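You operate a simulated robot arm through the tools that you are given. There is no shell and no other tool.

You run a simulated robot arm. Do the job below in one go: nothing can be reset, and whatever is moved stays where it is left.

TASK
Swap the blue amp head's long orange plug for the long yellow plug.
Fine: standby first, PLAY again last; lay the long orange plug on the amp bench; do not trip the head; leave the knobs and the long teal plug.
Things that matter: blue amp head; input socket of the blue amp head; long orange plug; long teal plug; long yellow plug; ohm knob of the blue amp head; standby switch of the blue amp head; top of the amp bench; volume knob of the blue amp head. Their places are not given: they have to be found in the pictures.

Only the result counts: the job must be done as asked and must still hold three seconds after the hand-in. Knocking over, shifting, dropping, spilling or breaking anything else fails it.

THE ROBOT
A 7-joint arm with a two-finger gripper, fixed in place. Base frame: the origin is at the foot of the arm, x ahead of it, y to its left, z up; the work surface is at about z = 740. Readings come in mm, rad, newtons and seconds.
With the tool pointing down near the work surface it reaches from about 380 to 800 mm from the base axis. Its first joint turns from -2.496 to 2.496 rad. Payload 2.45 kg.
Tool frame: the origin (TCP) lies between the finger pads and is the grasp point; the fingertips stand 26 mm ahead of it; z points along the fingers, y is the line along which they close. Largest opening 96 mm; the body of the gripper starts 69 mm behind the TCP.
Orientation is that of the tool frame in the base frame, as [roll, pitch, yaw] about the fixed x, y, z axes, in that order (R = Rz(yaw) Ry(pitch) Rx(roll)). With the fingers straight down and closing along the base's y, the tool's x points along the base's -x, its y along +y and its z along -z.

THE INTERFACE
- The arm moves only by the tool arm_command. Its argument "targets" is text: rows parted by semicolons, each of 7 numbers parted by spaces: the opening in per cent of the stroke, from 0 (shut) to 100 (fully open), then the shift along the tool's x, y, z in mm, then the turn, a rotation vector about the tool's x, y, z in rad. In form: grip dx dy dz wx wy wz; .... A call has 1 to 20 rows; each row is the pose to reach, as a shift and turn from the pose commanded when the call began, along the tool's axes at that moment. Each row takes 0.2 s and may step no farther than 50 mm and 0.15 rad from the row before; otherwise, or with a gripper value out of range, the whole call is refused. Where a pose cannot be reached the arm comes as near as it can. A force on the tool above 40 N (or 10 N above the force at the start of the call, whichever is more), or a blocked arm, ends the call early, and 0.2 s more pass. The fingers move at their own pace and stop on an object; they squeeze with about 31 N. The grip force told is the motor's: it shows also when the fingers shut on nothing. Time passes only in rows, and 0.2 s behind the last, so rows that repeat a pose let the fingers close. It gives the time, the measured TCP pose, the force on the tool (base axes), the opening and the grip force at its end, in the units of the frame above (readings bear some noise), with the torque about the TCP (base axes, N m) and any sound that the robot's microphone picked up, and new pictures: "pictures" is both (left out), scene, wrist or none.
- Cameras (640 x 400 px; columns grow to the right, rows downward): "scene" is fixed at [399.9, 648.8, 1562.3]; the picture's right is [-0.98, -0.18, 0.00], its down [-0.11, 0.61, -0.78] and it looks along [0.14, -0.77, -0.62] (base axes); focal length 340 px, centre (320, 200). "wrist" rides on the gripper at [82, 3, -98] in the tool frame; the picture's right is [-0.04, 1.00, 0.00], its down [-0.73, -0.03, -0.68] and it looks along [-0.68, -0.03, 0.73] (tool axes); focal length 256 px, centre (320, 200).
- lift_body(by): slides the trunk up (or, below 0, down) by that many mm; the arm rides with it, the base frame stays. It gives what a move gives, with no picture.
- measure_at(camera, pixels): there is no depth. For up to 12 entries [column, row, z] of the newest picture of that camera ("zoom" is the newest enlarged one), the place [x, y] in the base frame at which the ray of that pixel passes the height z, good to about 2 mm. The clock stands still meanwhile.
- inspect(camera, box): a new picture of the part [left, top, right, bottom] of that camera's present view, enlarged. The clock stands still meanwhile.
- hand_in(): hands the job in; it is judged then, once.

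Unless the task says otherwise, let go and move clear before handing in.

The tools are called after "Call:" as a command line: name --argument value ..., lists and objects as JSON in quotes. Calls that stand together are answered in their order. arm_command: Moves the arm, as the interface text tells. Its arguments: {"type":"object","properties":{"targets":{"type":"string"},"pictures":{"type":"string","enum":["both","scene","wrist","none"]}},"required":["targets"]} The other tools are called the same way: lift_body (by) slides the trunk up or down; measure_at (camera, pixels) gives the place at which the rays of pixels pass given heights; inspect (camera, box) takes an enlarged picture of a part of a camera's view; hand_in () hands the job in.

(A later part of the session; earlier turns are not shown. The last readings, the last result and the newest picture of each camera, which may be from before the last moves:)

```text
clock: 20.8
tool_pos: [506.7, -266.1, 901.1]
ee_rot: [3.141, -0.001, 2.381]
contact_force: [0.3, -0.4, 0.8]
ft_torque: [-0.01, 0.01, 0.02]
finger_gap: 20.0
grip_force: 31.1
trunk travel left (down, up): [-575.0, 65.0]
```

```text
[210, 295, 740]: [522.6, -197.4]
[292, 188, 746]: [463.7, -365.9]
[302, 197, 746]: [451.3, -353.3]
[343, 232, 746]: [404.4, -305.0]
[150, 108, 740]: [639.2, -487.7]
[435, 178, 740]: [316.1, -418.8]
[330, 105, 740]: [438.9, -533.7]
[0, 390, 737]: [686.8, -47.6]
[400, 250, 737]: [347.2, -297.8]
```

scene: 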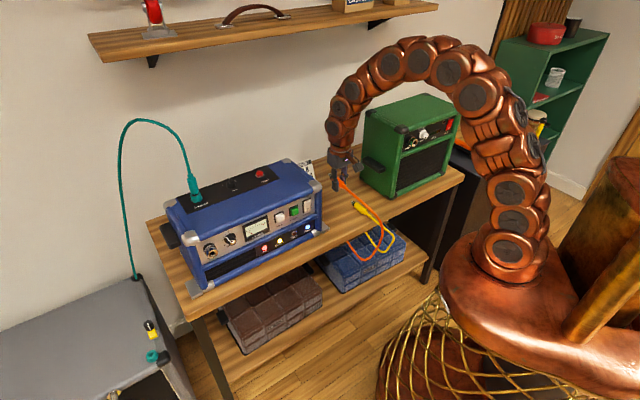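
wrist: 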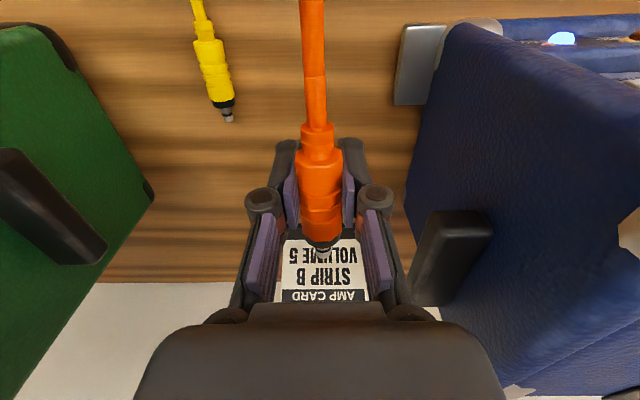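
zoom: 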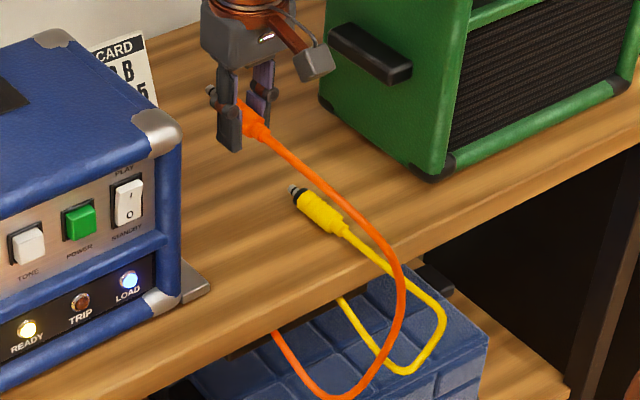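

Both cameras agree on the yellow plug at z≈746 (tip (464,-365), axis ~-45°), so the bench top is about z≈736. The spot under the hand (u≈170) is clear, so I'll lower the orange plug to just above contact.

Call:
arm_command --targets "0 0 0 30 0 0 0; 0 0 0 60 0 0 0; 0 0 0 90 0 0 0; 0 0 0 115 0 0 0; 0 0 0 128 0 0 0; 0 0 0 133 0 0 0"

Call:
inspect --camera "scene" --box '[300, 160, 420, 240]'

```text
clock: 22.2
tool_pos: [506.1, -266.1, 768.4]
ee_rot: [3.141, 0.001, 2.382]
contact_force: [-1.0, 0.5, -0.3]
ft_torque: [-0.01, 0.02, 0.0]
finger_gap: 20.0
grip_force: 31.0
trunk travel left (down, up): [-575.0, 65.0]
```

scene: 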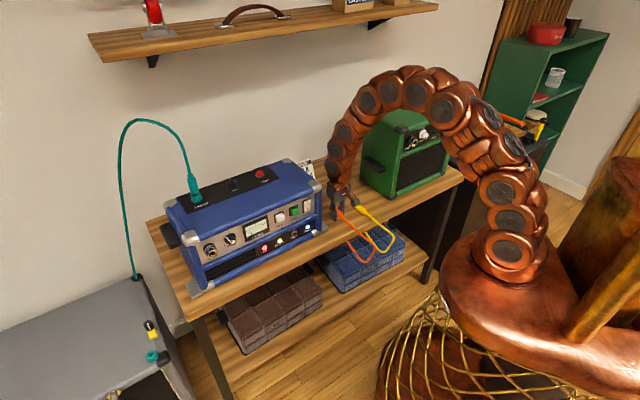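
wrist: 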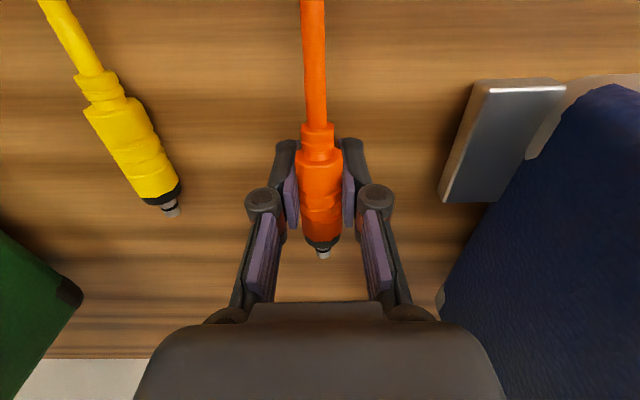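

```text
5.00 times, centred on (360, 200) of scene
```

zoom: 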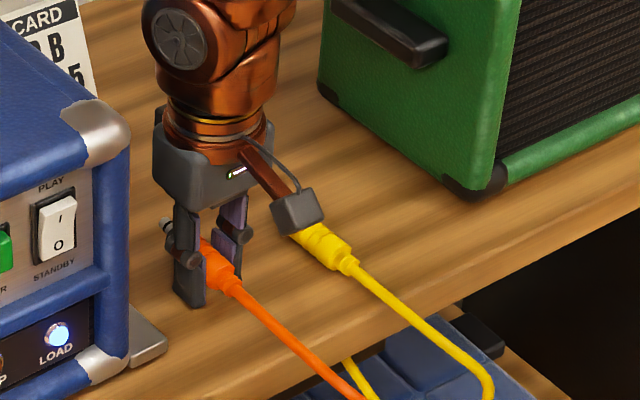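

The orange plug is held level just above clear bench, between the yellow plug and the foot plate (490,140). I'll creep down until the fingertips touch.

Call:
arm_command --targets "0 0 0 1 0 0 0; 0 0 0 2 0 0 0; 0 0 0 3 0 0 0; 0 0 0 4 0 0 0; 0 0 0 5 0 0 0" --pictures "none"

```text
clock: 23.4
tool_pos: [506.4, -266.8, 765.4]
ee_rot: [-3.141, 0.003, 2.381]
contact_force: [-4.4, 6.4, 38.9]
ft_torque: [0.31, 0.35, -0.07]
finger_gap: 20.1
grip_force: 31.3
trunk travel left (down, up): [-575.0, 65.0]
```

The fingertips touched at TCP z≈765.5, so the bench top is z≈740. I'll lift about 3 mm off and open only a little, so the plug settles the last bit between the fingers.

Call:
arm_command --targets "0 0 0 -2.5 0 0 0; 0 0 0 -2.5 0 0 0; 23 0 0 -2.5 0 0 0; 26 0 0 -2.5 0 0 0; 30 0 0 -2.5 0 0 0; 34 0 0 -2.5 0 0 0; 38 0 0 -2.5 0 0 0"

Call:
inspect --camera "wrist" --box '[220, 90, 420, 270]'

```text
clock: 25.0
tool_pos: [504.6, -264.6, 764.7]
ee_rot: [3.141, -0.002, 2.381]
contact_force: [-0.7, 1.0, 3.5]
ft_torque: [0.01, 0.02, -0.03]
finger_gap: 36.7
grip_force: 0.0
trunk travel left (down, up): [-575.0, 65.0]
```

scene: 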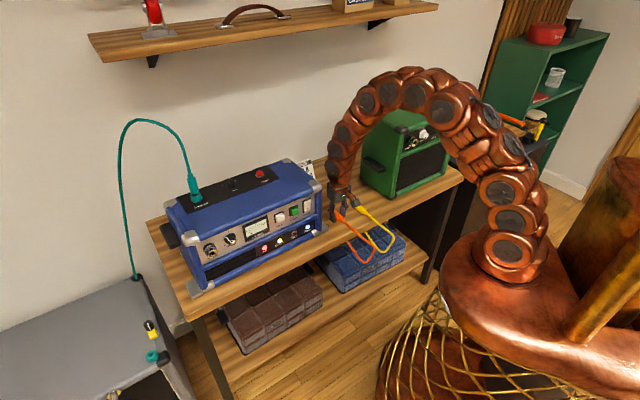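
wrist: 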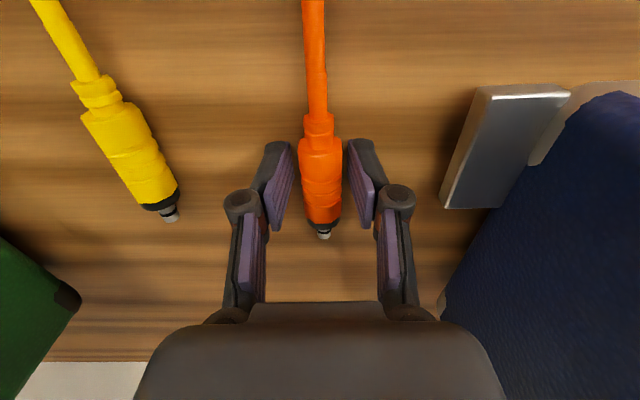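

```text
2.22 times, centred on (320, 180) of wrist
```

zoom: 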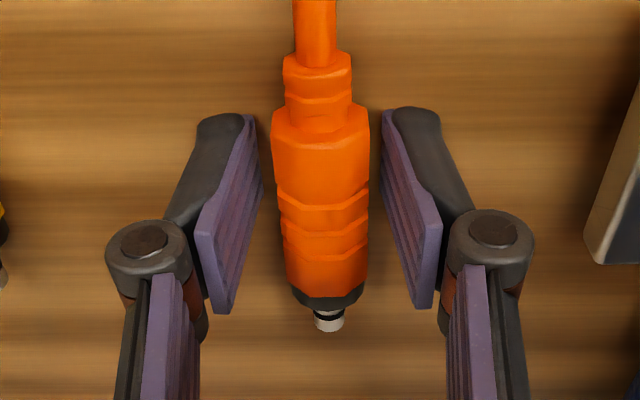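

The orange plug rests flat on the bench, free between the fingers. I'll rise straight up, then move over the yellow plug and look.

Call:
arm_command --targets "38 0 0 -20 0 0 0; 38 0 0 -50 0 0 0; 60 0 0 -85 0 0 0; 65 8 -33 -85 0 0 0; 65 16 -66 -85 0 0 0; 65 23 -98 -85 0 0 0; 65 23 -98 -85 0 0 0"

Call:
inspect --camera "wrist" --box '[220, 40, 420, 220]'

Call:
inspect --camera "scene" --box '[300, 160, 420, 240]'

```text
clock: 26.6
tool_pos: [422.4, -320.6, 850.5]
ee_rot: [-3.141, 0.0, 2.379]
contact_force: [0.0, -0.1, 0.8]
ft_torque: [0.01, 0.01, 0.0]
finger_gap: 62.3
grip_force: 0.0
trunk travel left (down, up): [-575.0, 65.0]
```

scene: 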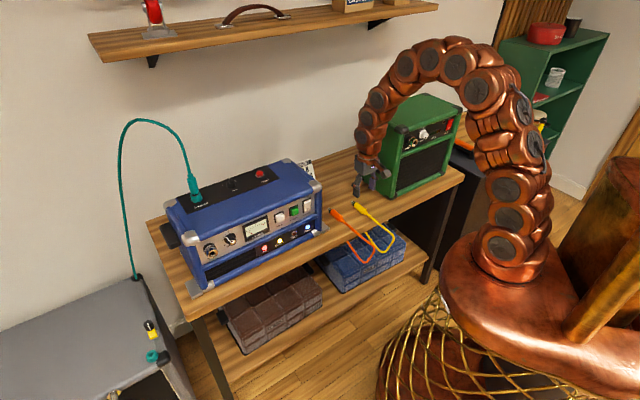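
wrist: 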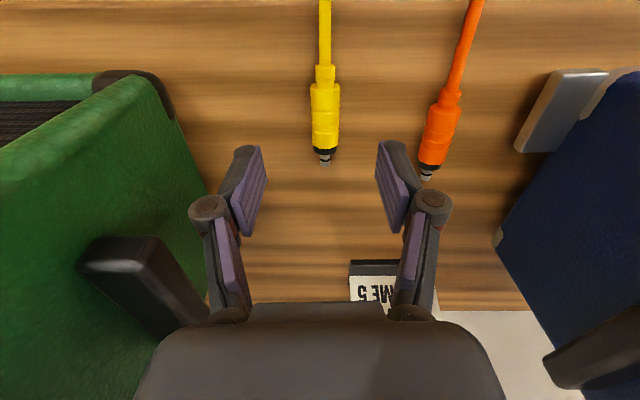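

```text
2.22 times, centred on (320, 130) of wrist
```

zoom: 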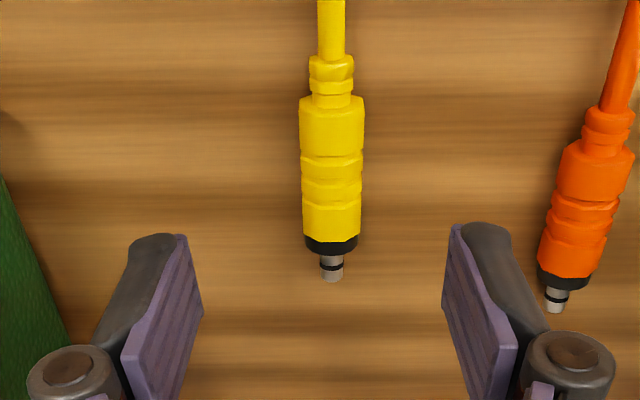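

```text
5.00 times, centred on (360, 200) of scene
```

zoom: 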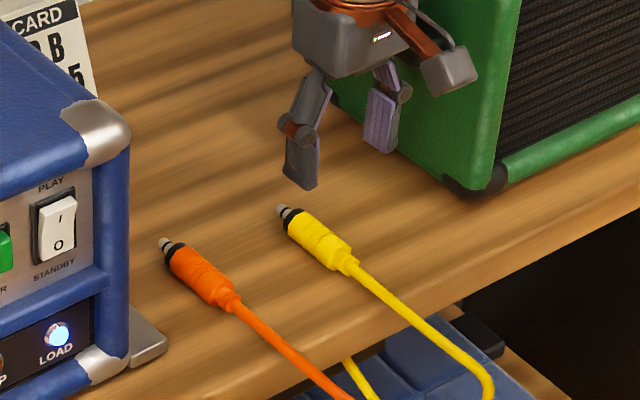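

The yellow plug lies straight below, nearly aligned with the hand (zoom column ~331), and the orange plug is settled beside it. I'll measure its axis at z=750.

Call:
measure_at --camera "zoom" --pixels '[[331, 278, 750], [331, 238, 750], [331, 170, 750], [332, 100, 750], [332, 65, 750], [332, 10, 748], [566, 275, 750], [600, 150, 750]]'

```text
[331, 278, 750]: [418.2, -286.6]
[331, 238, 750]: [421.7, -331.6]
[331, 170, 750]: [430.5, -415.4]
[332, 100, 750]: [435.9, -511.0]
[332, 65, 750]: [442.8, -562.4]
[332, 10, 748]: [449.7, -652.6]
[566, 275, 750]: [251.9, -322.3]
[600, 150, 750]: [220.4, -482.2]
```

That used the scene zoom rather than the wrist one, so I'll repeat with wrist pixels.

Call:
measure_at --camera "wrist" --pixels '[[325, 165, 750], [325, 147, 750], [325, 116.5, 750], [325.4, 85, 750], [325.4, 69, 750], [325.4, 44.5, 748], [430.7, 163.8, 750], [446, 107.5, 750]]'

```text
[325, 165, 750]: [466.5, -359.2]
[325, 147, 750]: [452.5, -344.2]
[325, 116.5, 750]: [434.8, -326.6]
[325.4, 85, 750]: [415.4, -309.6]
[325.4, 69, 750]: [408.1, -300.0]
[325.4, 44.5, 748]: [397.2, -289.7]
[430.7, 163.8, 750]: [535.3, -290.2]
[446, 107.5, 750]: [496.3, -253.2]
```

The yellow axis runs at ~136°, matching the hand, and the grasp point should be about (424,-317). I'll shift 2-4 mm and descend around it to TCP z≈768.

Call:
arm_command --targets "65 2 3.7 20 0 0 0; 65 2 3.7 45 0 0 0; 65 2 3.7 65 0 0 0; 65 2 3.7 78 0 0 0; 65 2 3.7 82 0 0 0; 65 2 3.7 82 0 0 0"

Call:
inspect --camera "wrist" --box '[220, 90, 420, 270]'

```text
clock: 28.0
tool_pos: [423.3, -315.8, 769.2]
ee_rot: [3.141, -0.001, 2.381]
contact_force: [-0.3, -1.0, -0.5]
ft_torque: [0.02, -0.02, 0.03]
finger_gap: 62.4
grip_force: 0.1
trunk travel left (down, up): [-575.0, 65.0]
```

scene: 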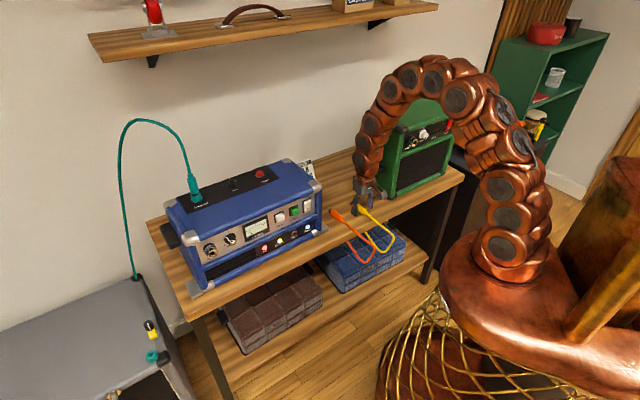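
wrist: 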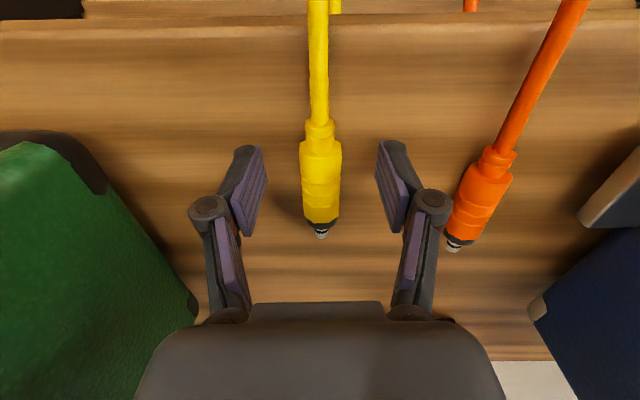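

```text
2.22 times, centred on (320, 180) of wrist
```

zoom: 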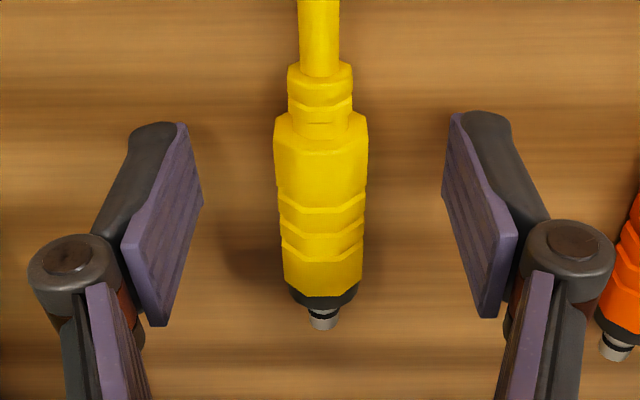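

The yellow plug is centred (zoom column ~322) just as the orange was. I'll lower 2 mm and close on it.

Call:
arm_command --targets "65 0 0 2 0 0 0; 40 0 0 2 0 0 0; 20 0 0 2 0 0 0; 0 0 0 2 0 0 0; 0 0 0 2 0 0 0; 0 0 0 2 0 0 0" --pictures "wrist"

Call:
inspect --camera "wrist" --box '[220, 90, 420, 270]'

```text
clock: 29.4
tool_pos: [422.2, -316.7, 767.0]
ee_rot: [3.141, -0.001, 2.38]
contact_force: [-0.3, 0.4, -0.1]
ft_torque: [0.02, 0.04, 0.04]
finger_gap: 20.9
grip_force: 30.9
trunk travel left (down, up): [-575.0, 65.0]
```

wrist: 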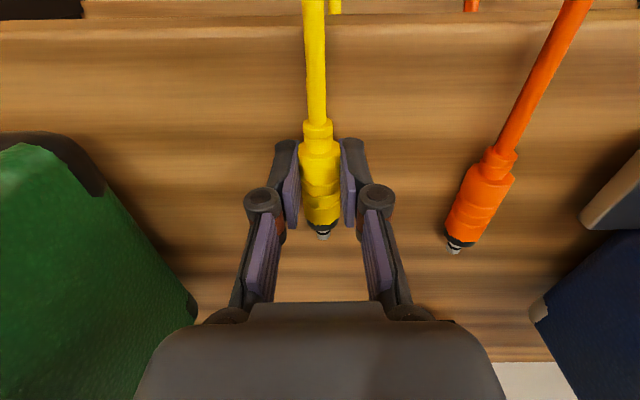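

```text
2.22 times, centred on (320, 180) of wrist
```

zoom: 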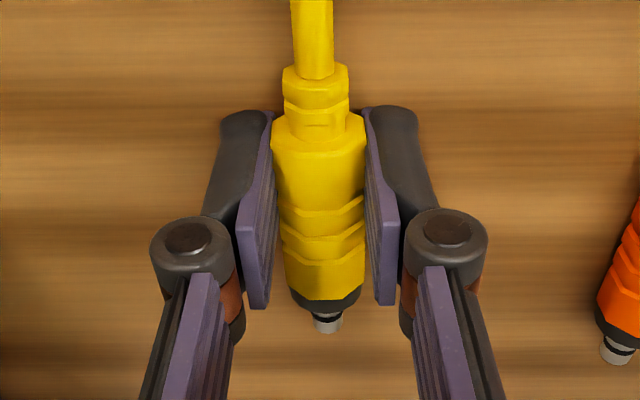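

The yellow plug is held (gap 20.9 mm), about 17 mm below the grasp point. I'll lift it straight up and carry it outward and across in front of the amp, stopping short of the socket to measure the socket height.

Call:
arm_command --targets "0 0 0 -20 0 0 0; 0 0 0 -60 0 0 0; 0 0 0 -105 0 0 0; 0 0 0 -151 0 0 0; 0 30 30 -151 0 0 0; 0 60 60 -151 0 0 0; 0 90 95 -151 0 0 0; 0 115 135 -151 0 0 0; 0 135 175 -151 0 0 0; 0 146 215 -151 0 0 0; 0 148 260 -151 0 0 0; 0 148 305 -151 0 0 0; 0 148 347 -151 0 0 0; 0 148 347 -151 0 0 0"

Call:
inspect --camera "scene" --box '[300, 160, 420, 260]'

Call:
inspect --camera "wrist" --box '[220, 90, 420, 270]'

```text
clock: 32.4
tool_pos: [554.7, 37.1, 916.1]
ee_rot: [3.141, 0.0, 2.381]
contact_force: [0.9, -0.9, 0.2]
ft_torque: [-0.01, 0.0, 0.0]
finger_gap: 0.0
grip_force: 28.7
trunk travel left (down, up): [-575.0, 65.0]
```

scene: 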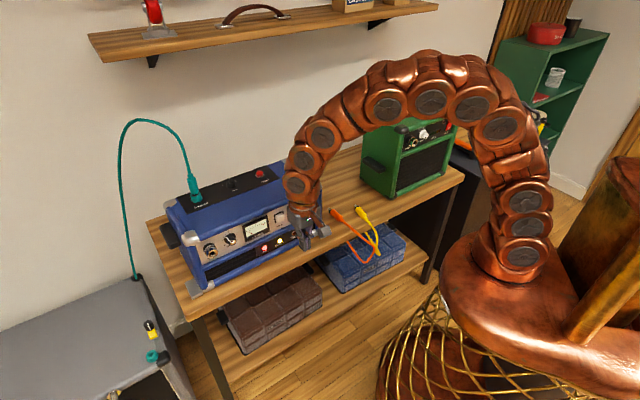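
wrist: 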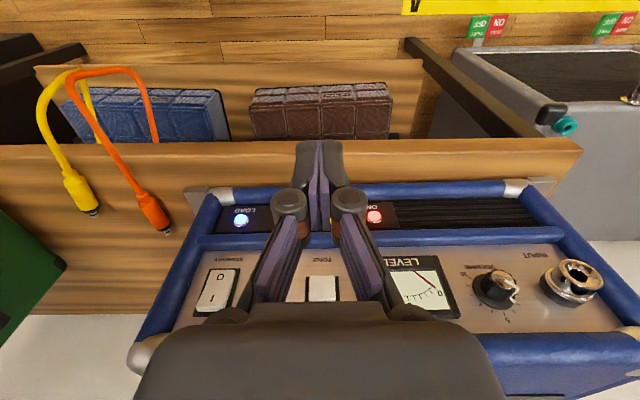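

```text
4.00 times, centred on (360, 210) of scene
```

zoom: 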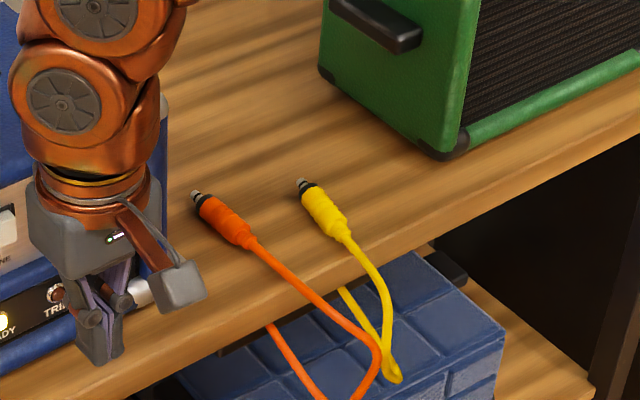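

```text
2.22 times, centred on (320, 180) of wrist
```

zoom: 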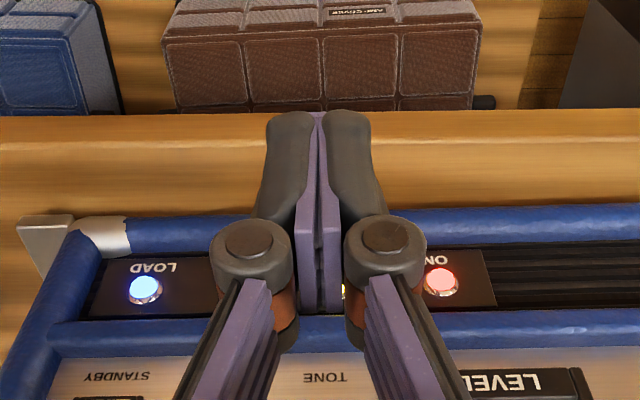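

The fingers came up empty (gap 0): the yellow plug slipped out early in the lift and is still on the bench at scene zoom (300,185)-(345,235), only slightly displaced. While I'm here empty-handed I'll tilt to view the socket level-on, then go back for a firmer, slower lift.

Call:
arm_command --targets "0 0 0 0 0 -0.13 0; 0 0 10 0 0 -0.26 0; 0 0 20 0 0 -0.39 0; 0 0 30 0 0 -0.52 0; 0 0 40 0 0 -0.65 0; 0 0 50 0 0 -0.78 0; 0 0 50 0 0 -0.78 0" --pictures "both"

Call:
inspect --camera "wrist" --box '[420, 100, 600, 240]'

```text
clock: 34.0
tool_pos: [589.8, 74.4, 918.1]
ee_rot: [3.139, 0.784, 2.381]
contact_force: [-0.1, -0.2, 0.0]
ft_torque: [0.0, -0.01, -0.04]
finger_gap: 0.0
grip_force: 28.1
trunk travel left (down, up): [-575.0, 65.0]
```

scene: 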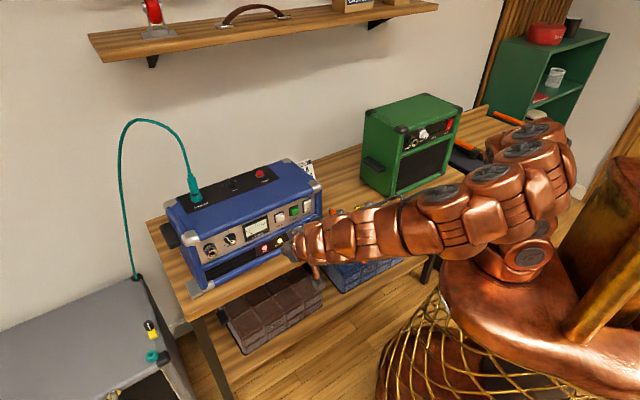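
wrist: 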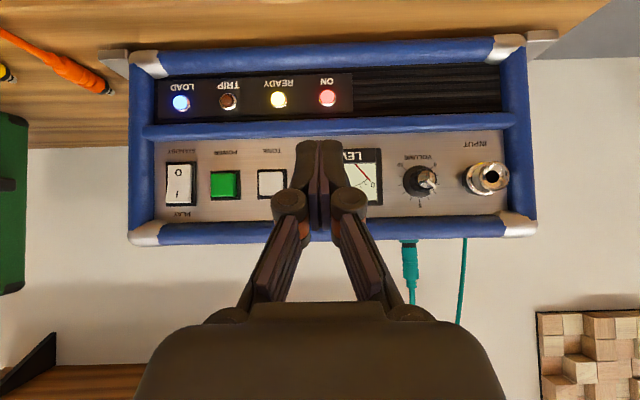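

```text
2.86 times, centred on (510, 170) of wrist
```

zoom: 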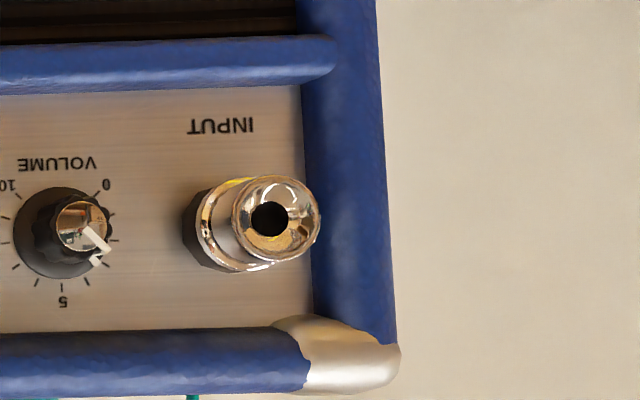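

The socket is seen nearly level-on: chrome rim centred at zoom (277,219), hole ~(268,219), with a wide countersunk mouth. I'll get its height from this near-level ray.

Call:
measure_at --camera "zoom" --pixels '[[277, 219, 890], [277, 219, 895], [277, 219, 900], [277, 219, 905], [268, 219, 895], [268, 219, 900], [85, 225, 900], [220, 228, 895], [220, 228, 900]]'

Call:
inspect --camera "scene" --box '[185, 225, 245, 275]'

```text
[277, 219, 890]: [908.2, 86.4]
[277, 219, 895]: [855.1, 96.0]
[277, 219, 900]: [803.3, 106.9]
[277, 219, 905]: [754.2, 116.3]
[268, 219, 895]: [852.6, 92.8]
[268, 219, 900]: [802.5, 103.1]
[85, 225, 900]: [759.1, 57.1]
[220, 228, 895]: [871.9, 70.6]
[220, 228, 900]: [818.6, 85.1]
```

```text
8.00 times, centred on (215, 250) of scene
```

zoom: 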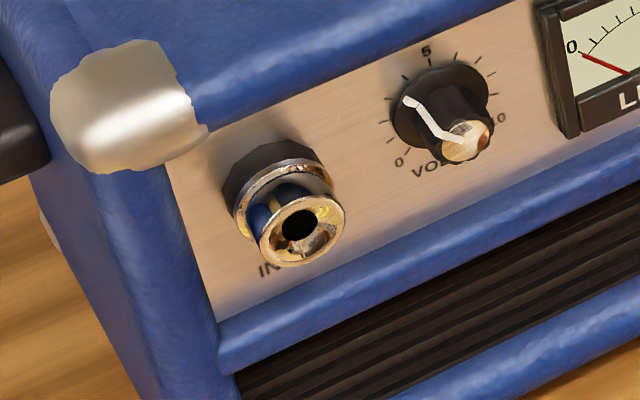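

The scene zoom gives a second ray to the same rim at (303,230); I'll intersect the two.

Call:
measure_at --camera "zoom" --pixels '[[303, 230, 895], [303, 230, 900], [303, 230, 905], [300, 225, 900], [268, 180, 900], [268, 180, 905]]'

```text
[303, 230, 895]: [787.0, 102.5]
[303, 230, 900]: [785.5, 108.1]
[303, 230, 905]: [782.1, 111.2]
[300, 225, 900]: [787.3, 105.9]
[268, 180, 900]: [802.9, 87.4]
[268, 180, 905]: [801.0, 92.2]
```

The two rays meet at rim centre ≈ (784.4, 109.5, 902), and the panel direction matches the hand's yaw. Now I'll straighten the hand and go back over the yellow plug.

Call:
arm_command --targets "20 0 -40 0 0 0.13 0; 40 0 -80 0 0 0.26 0; 60 0 -120 0 0 0.39 0; 65 0 -160 0 0 0.52 0; 65 0 -200 0 0 0.65 0; 65 0 -240 0 0 0.78 0" --pictures "none"

Call:
arm_command --targets "65 -10 -35 0 0 0 0; 65 -40 -70 0 0 0 0; 65 -75 -100 0 0 0 0; 65 -110 -125 20 0 0 0; 65 -135 -148 45 0 0 0; 65 -135 -148 65 0 0 0; 65 -135 -148 65 0 0 0"

Call:
inspect --camera "scene" --box '[300, 160, 420, 260]'

```text
clock: 35.4
tool_pos: [421.9, -101.9, 916.4]
ee_rot: [3.14, -0.002, 2.383]
contact_force: [0.5, 0.1, -0.5]
ft_torque: [-0.05, 0.0, -0.01]
finger_gap: 62.4
grip_force: 0.1
trunk travel left (down, up): [-575.0, 65.0]
```

```text
clock: 37.0
tool_pos: [421.3, -302.3, 853.1]
ee_rot: [3.141, 0.003, 2.38]
contact_force: [0.2, -0.1, -1.5]
ft_torque: [0.01, -0.03, -0.02]
finger_gap: 62.3
grip_force: 0.0
trunk travel left (down, up): [-575.0, 65.0]
```

scene: 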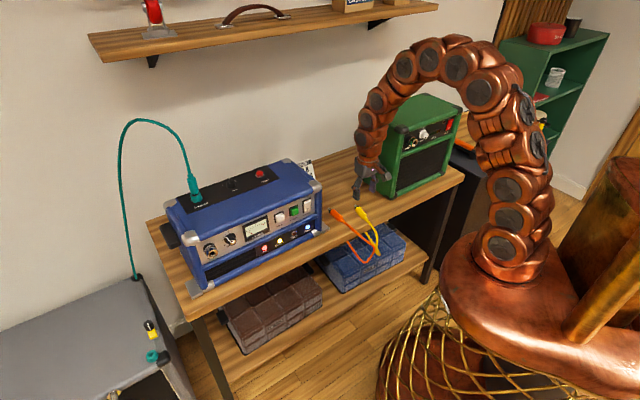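
wrist: 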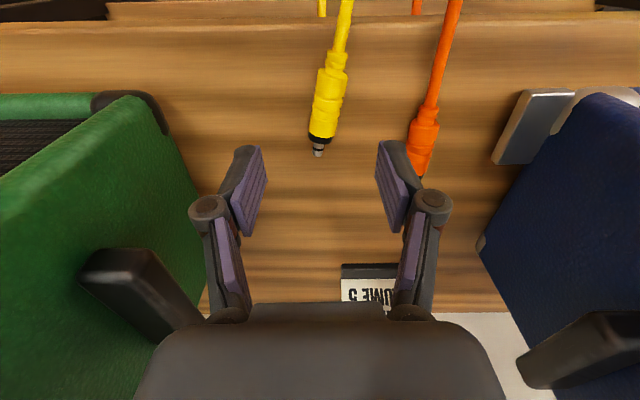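

```text
4.00 times, centred on (360, 210) of scene
```

zoom: 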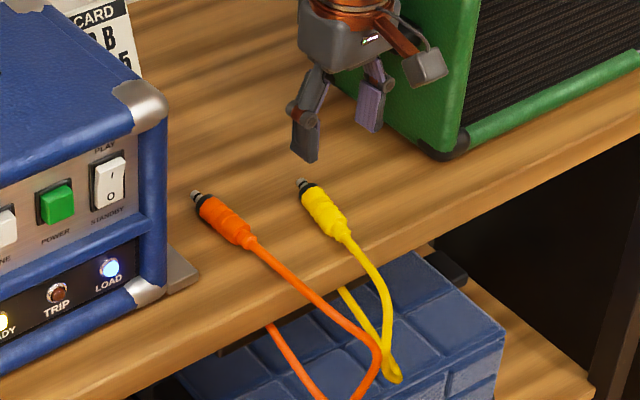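

The yellow plug is now at wrist (318,153)-(335,60), rotated some 10° clockwise. I'll measure its new axis.

Call:
measure_at --camera "wrist" --pixels '[[318, 154, 750], [321, 135, 750], [326, 103, 750], [332, 69, 750], [337, 53, 750], [346, 5, 748], [421, 172, 750], [430, 108, 750]]'

Call:
inspect --camera "wrist" --box '[250, 0, 410, 180]'

```text
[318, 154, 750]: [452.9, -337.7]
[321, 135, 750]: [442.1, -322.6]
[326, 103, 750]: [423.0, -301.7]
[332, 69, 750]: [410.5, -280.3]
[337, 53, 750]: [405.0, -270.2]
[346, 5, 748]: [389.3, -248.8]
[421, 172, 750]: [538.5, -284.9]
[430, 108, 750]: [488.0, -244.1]
```

```text
2.22 times, centred on (330, 90) of wrist
```

zoom: 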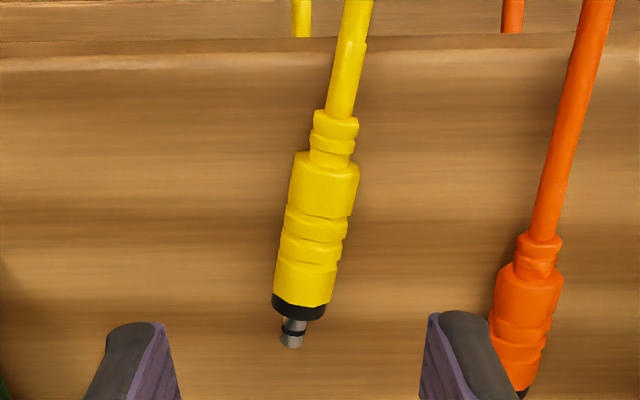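

The yellow axis is now at ~126.5°, centred about (419,-292). I'll turn the hand 0.17 rad to match, descend to TCP z≈766 with a 50% opening, and check before closing.

Call:
arm_command --targets "50 4 3 10 0 0 0.08; 50 8.8 5.9 25 0 0 0.171; 50 8.8 5.9 50 0 0 0.171; 50 8.8 5.9 70 0 0 0.171; 50 8.8 5.9 80 0 0 0.171; 50 8.8 5.9 86 0 0 0.171; 50 8.8 5.9 86 0 0 0.171" --pictures "wrist"

Call:
inspect --camera "wrist" --box '[220, 90, 420, 270]'

Call:
inspect --camera "scene" --box '[310, 170, 410, 240]'

```text
clock: 38.6
tool_pos: [417.7, -290.7, 768.4]
ee_rot: [3.141, 0.0, 2.21]
contact_force: [1.3, 0.7, -0.1]
ft_torque: [0.02, 0.02, 0.0]
finger_gap: 47.9
grip_force: 0.0
trunk travel left (down, up): [-575.0, 65.0]
```

wrist: 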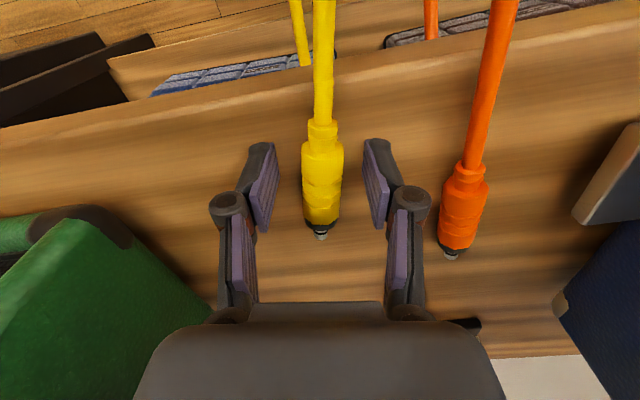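

```text
2.22 times, centred on (320, 180) of wrist
```

zoom: 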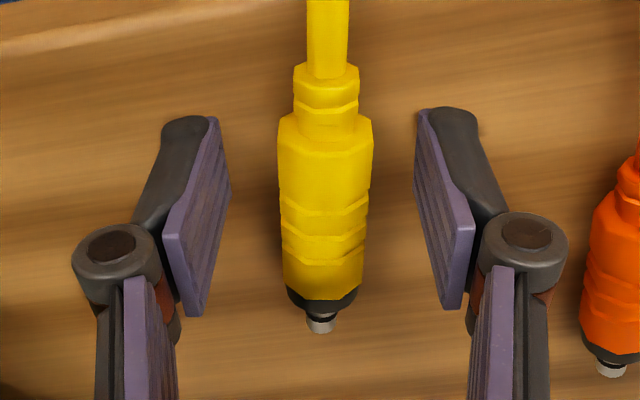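

```text
5.71 times, centred on (360, 205) of scene
```

zoom: 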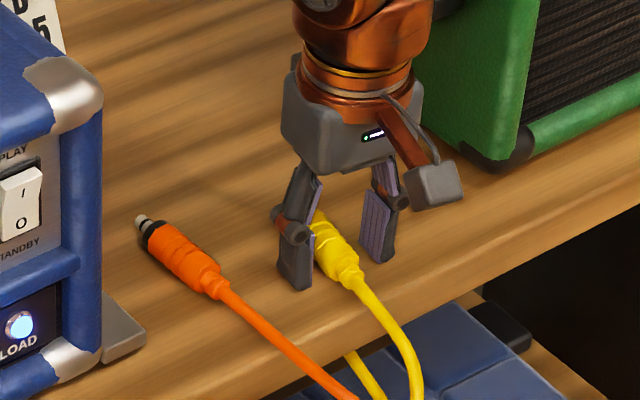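

The yellow plug is centred between the pads. I'll go down the last ~2.5 mm, close fully, then lift only 4 mm slowly to test the hold.

Call:
arm_command --targets "50 0 0 1.2 0 0 0; 50 0 0 2.5 0 0 0; 30 0 0 2.5 0 0 0; 10 0 0 2.5 0 0 0; 0 0 0 2.5 0 0 0; 0 0 0 2.5 0 0 0; 0 0 0 2.5 0 0 0" --pictures "none"

Call:
arm_command --targets "0 0 0 -1 0 0 0; 0 0 0 -2 0 0 0; 0 0 0 -4 0 0 0; 0 0 0 -4 0 0 0" --pictures "wrist"

Call:
inspect --camera "wrist" --box '[220, 90, 420, 270]'

Call:
inspect --camera "scene" --box '[320, 180, 400, 230]'

```text
clock: 40.0
tool_pos: [417.2, -290.9, 766.9]
ee_rot: [-3.141, 0.003, 2.21]
contact_force: [-10.6, -2.1, 24.1]
ft_torque: [-0.02, 0.41, 0.08]
finger_gap: 20.6
grip_force: 30.9
trunk travel left (down, up): [-575.0, 65.0]
stopped in row 6: the force on the tool passed its limit at 41 N (the readings are from after the stop); the commanded pose is now the measured one
```

```text
clock: 41.0
tool_pos: [417.4, -291.7, 769.0]
ee_rot: [-3.141, 0.003, 2.209]
contact_force: [-0.7, 0.5, -0.5]
ft_torque: [0.03, 0.01, 0.01]
finger_gap: 20.3
grip_force: 31.2
trunk travel left (down, up): [-575.0, 65.0]
```

wrist: 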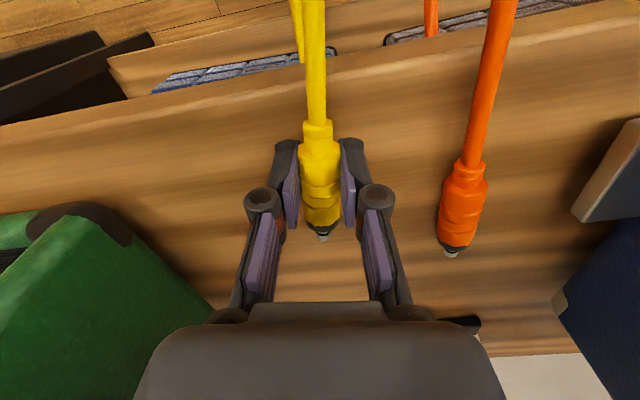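

```text
2.22 times, centred on (320, 180) of wrist
```

zoom: 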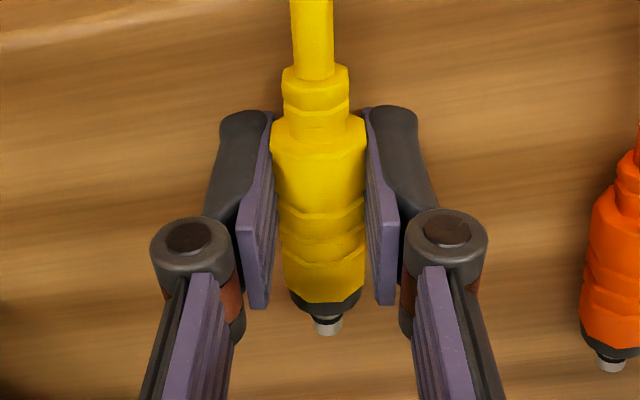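

```text
8.00 times, centred on (360, 205) of scene
```

zoom: 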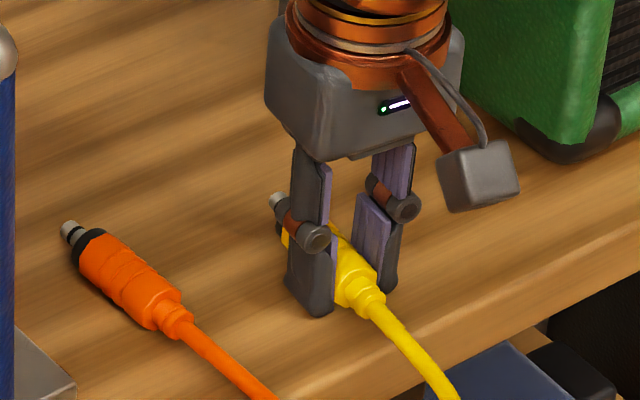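

The plug is held (gap 20.3 mm) and has come up a couple of millimetres with the hand. I'll lift slowly another 30 mm and check again.

Call:
arm_command --targets "0 0 0 -3 0 0 0; 0 0 0 -6 0 0 0; 0 0 0 -10 0 0 0; 0 0 0 -14 0 0 0; 0 0 0 -18 0 0 0; 0 0 0 -22 0 0 0; 0 0 0 -26 0 0 0; 0 0 0 -30 0 0 0" --pictures "wrist"

Call:
inspect --camera "scene" --box '[320, 180, 400, 230]'

Call:
inspect --camera "wrist" --box '[220, 90, 420, 270]'

```text
clock: 42.8
tool_pos: [417.3, -291.8, 799.3]
ee_rot: [-3.139, 0.004, 2.209]
contact_force: [0.5, -0.2, -1.0]
ft_torque: [0.02, 0.02, -0.03]
finger_gap: 20.6
grip_force: 31.6
trunk travel left (down, up): [-575.0, 65.0]
```

wrist: 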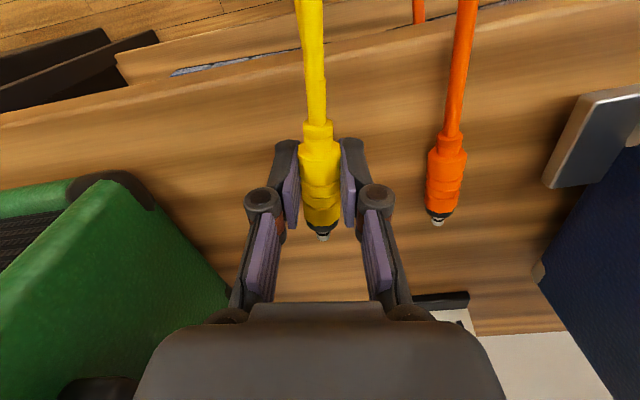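

```text
8.00 times, centred on (360, 205) of scene
```

zoom: 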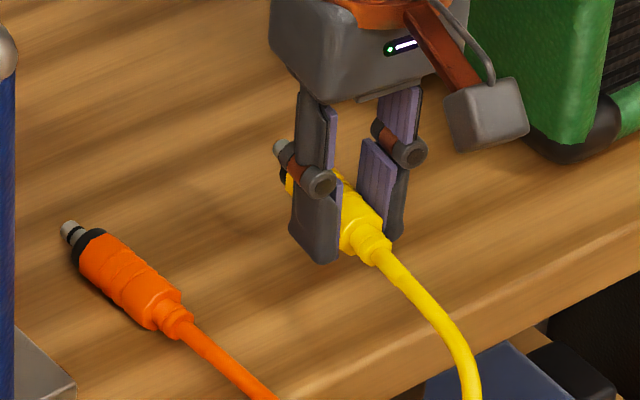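

```text
2.22 times, centred on (320, 180) of wrist
```

zoom: 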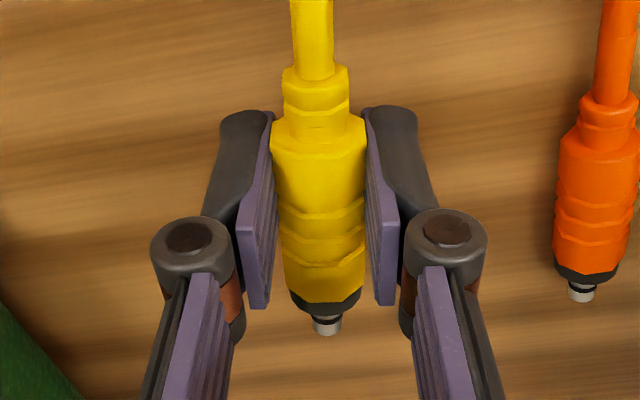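

The plug stays firmly in place in the grip at z≈799. I'll keep lifting at a gentle pace.

Call:
arm_command --targets "0 0 0 -6 0 0 0; 0 0 0 -14 0 0 0; 0 0 0 -24 0 0 0; 0 0 0 -34 0 0 0; 0 0 0 -44 0 0 0; 0 0 0 -54 0 0 0; 0 0 0 -64 0 0 0; 0 0 0 -74 0 0 0; 0 0 0 -84 0 0 0; 0 0 0 -94 0 0 0; 0 0 0 -104 0 0 0; 0 0 0 -112 0 0 0; 0 0 0 -118 0 0 0; 0 0 0 -120 0 0 0"

Call:
inspect --camera "wrist" --box '[220, 90, 420, 270]'

```text
clock: 45.8
tool_pos: [416.6, -291.5, 918.9]
ee_rot: [3.142, 0.003, 2.207]
contact_force: [0.5, 0.9, -0.8]
ft_torque: [0.01, 0.06, 0.01]
finger_gap: 20.6
grip_force: 30.9
trunk travel left (down, up): [-575.0, 65.0]
```

scene: 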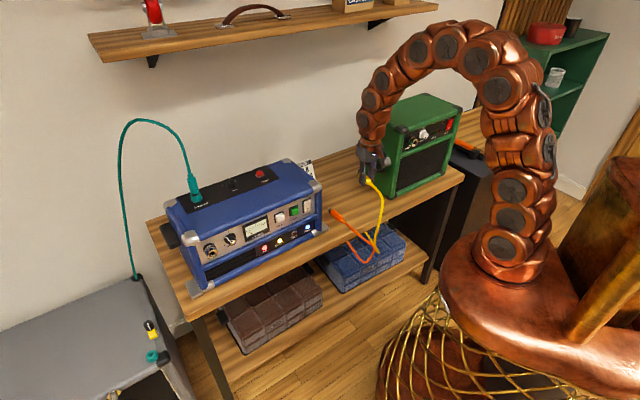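
wrist: 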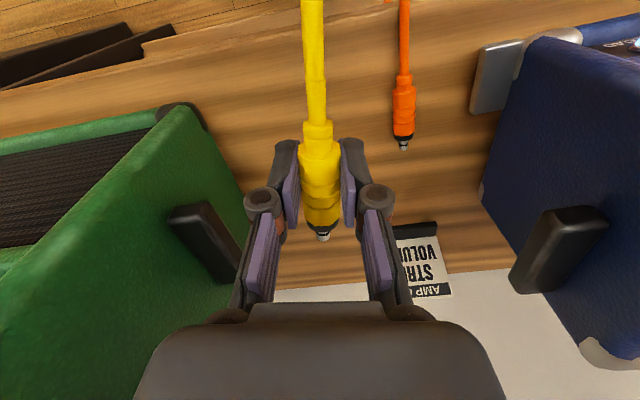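

```text
2.22 times, centred on (320, 180) of wrist
```

zoom: 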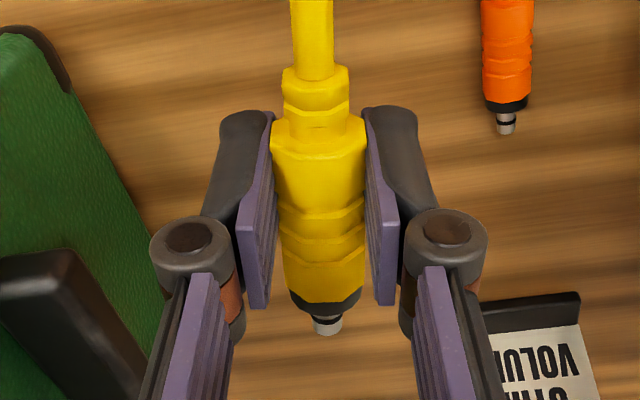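

Still held steadily (same place in the grip). I'll carry it outward and around in front of the amp gently, in two stages, turning the hand back to the socket's yaw.

Call:
arm_command --targets "0 15 10 0 0 0 0; 0 42 31 0 0 0 0; 0 69 52 0 0 0 0; 0 91 75 0 0 0 -0.03; 0 113 99 0 0 0 -0.06; 0 135 123 0 0 0 -0.09; 0 142 145 0 0 0 -0.12; 0 148 167 0 0 0 -0.15; 0 155 191 0 0 0 -0.181; 0 155 191 0 0 0 -0.181"

Call:
inspect --camera "wrist" --box '[220, 90, 420, 270]'

Call:
inspect --camera "scene" --box '[280, 170, 420, 280]'

```text
clock: 48.0
tool_pos: [480.1, -52.9, 917.6]
ee_rot: [-3.142, 0.003, 2.39]
contact_force: [-0.2, 0.1, -0.3]
ft_torque: [0.01, 0.02, 0.01]
finger_gap: 20.7
grip_force: 31.0
trunk travel left (down, up): [-575.0, 65.0]
```

scene: 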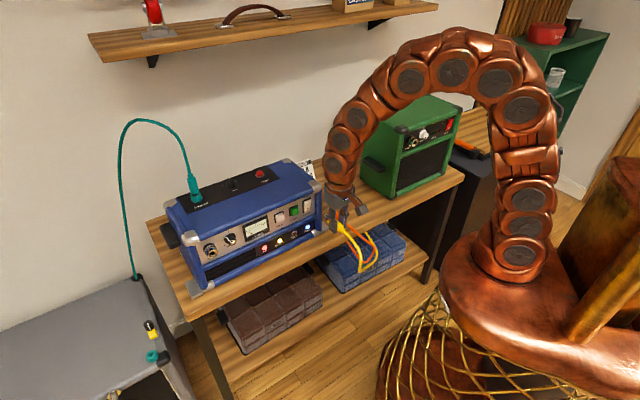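
wrist: 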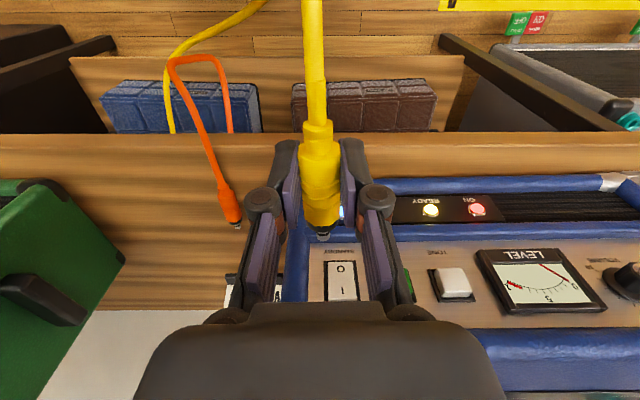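

```text
2.22 times, centred on (320, 180) of wrist
```

zoom: 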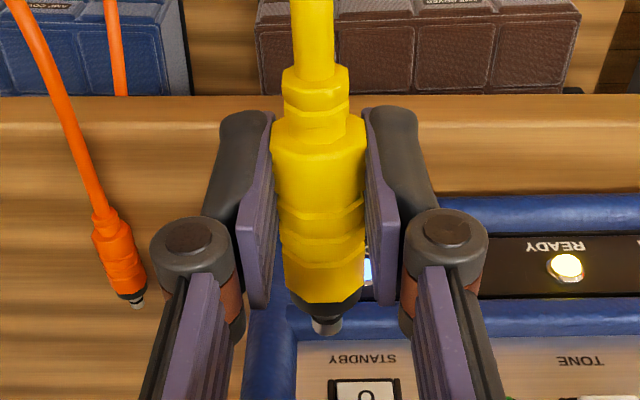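

```text
3.64 times, centred on (350, 225) of scene
```

zoom: 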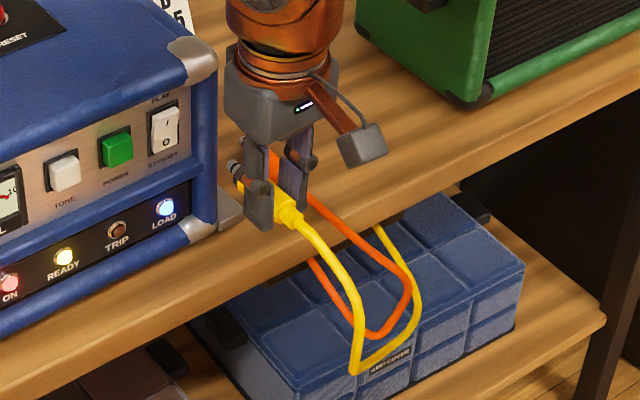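

Still holding, with the orange plug undisturbed. Second stage: along the front to about 30 mm short of the socket.

Call:
arm_command --targets "0 0 15 0 0 0 0; 0 0 40 0 0 0 0; 0 0 70 0 0 0 0; 0 0 100 0 0 0 0; 0 0 130 0 0 0 0; 0 0 160 0 0 0 0; 0 0 190 0 0 0 0; 0 0 220 0 0 0 0; 0 -5 250 0 0 0 0; 0 -10 280 0 0 0 0; 0 -15 305 0 0 0 0; 0 -20 320 0 0 0 0; 0 -21 326.8 0 0 0 0; 0 -21 326.8 0 0 0 0"

Call:
inspect --camera "wrist" --box '[220, 130, 420, 310]'

Call:
inspect --camera "scene" --box '[185, 220, 265, 290]'

```text
clock: 51.0
tool_pos: [716.6, 172.3, 918.1]
ee_rot: [-3.139, 0.002, 2.391]
contact_force: [0.1, -0.5, -0.7]
ft_torque: [0.0, 0.03, -0.01]
finger_gap: 20.5
grip_force: 31.0
trunk travel left (down, up): [-575.0, 65.0]
```

scene: 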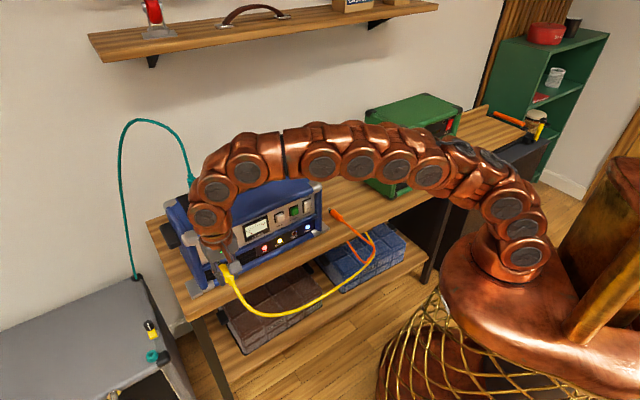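
wrist: 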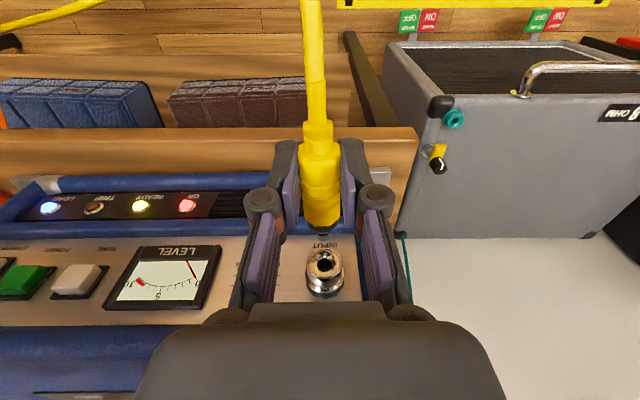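

```text
2.22 times, centred on (320, 220) of wrist
```

zoom: 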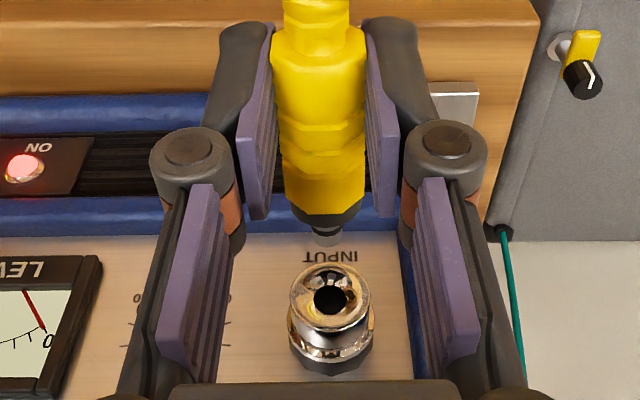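

```text
5.71 times, centred on (225, 255) of scene
```

zoom: 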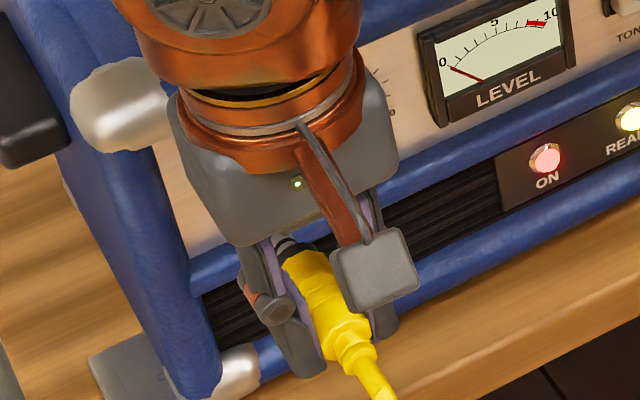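

The tip (zoom (327,236)) points straight at the socket mouth (330,293). I'll zoom the scene tighter on the tip to check its height against the socket's 902.

Call:
inspect --camera "scene" --box '[210, 240, 242, 262]'

Call:
inspect --camera "wrist" --box '[280, 200, 370, 290]'

```text
16.00 times, centred on (226, 251) of scene
```

zoom: 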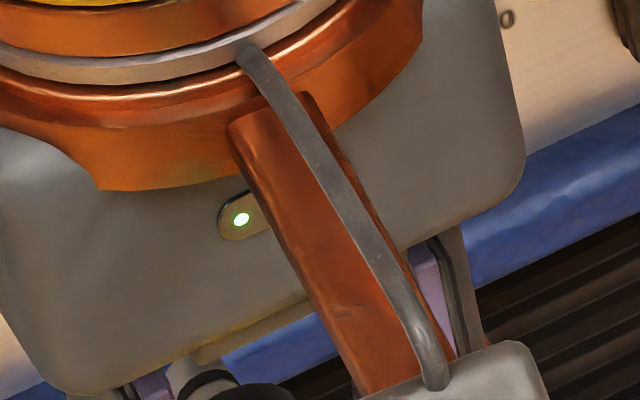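

```text
4.44 times, centred on (325, 245) of wrist
```

zoom: 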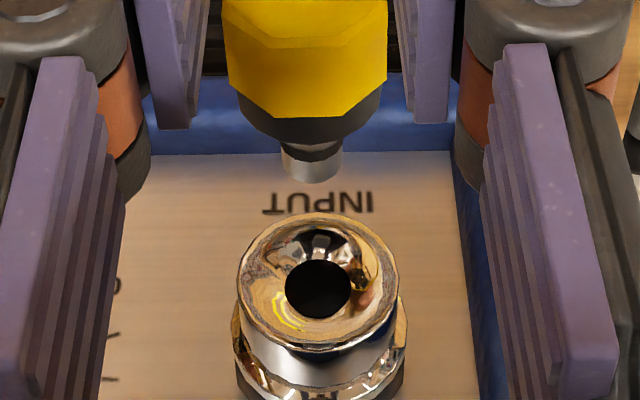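

Laterally the tip axis leads right into the mouth. I'll zoom the scene on the exposed tip and collar to triangulate their height.

Call:
measure_at --camera "zoom" --pixels '[[318, 282, 902], [318, 282, 898], [313, 175, 902], [313, 175, 898], [310, 140, 902], [310, 140, 898], [308, 108, 902], [308, 108, 898]]'

Call:
inspect --camera "scene" --box '[205, 250, 245, 282]'

```text
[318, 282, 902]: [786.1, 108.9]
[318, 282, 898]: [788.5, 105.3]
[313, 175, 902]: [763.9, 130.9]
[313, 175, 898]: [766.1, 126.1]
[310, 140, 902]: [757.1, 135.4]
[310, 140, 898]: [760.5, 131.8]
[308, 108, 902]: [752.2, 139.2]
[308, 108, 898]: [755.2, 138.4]
```

```text
12.50 times, centred on (225, 266) of scene
```

zoom: 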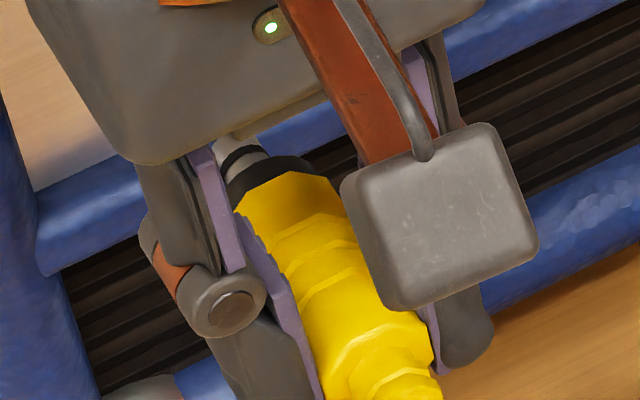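

I'll measure the tip's dark ring in the scene zoom (240,157) to intersect with the wrist ray.

Call:
measure_at --camera "zoom" --pixels '[[240, 157, 902], [240, 157, 898], [240, 157, 906], [270, 182, 902], [290, 200, 902], [345, 310, 902], [345, 310, 898]]'

```text
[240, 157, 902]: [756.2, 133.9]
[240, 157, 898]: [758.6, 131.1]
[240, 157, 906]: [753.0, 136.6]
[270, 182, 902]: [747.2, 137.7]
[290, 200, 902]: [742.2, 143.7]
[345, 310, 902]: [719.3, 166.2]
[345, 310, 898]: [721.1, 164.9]
```

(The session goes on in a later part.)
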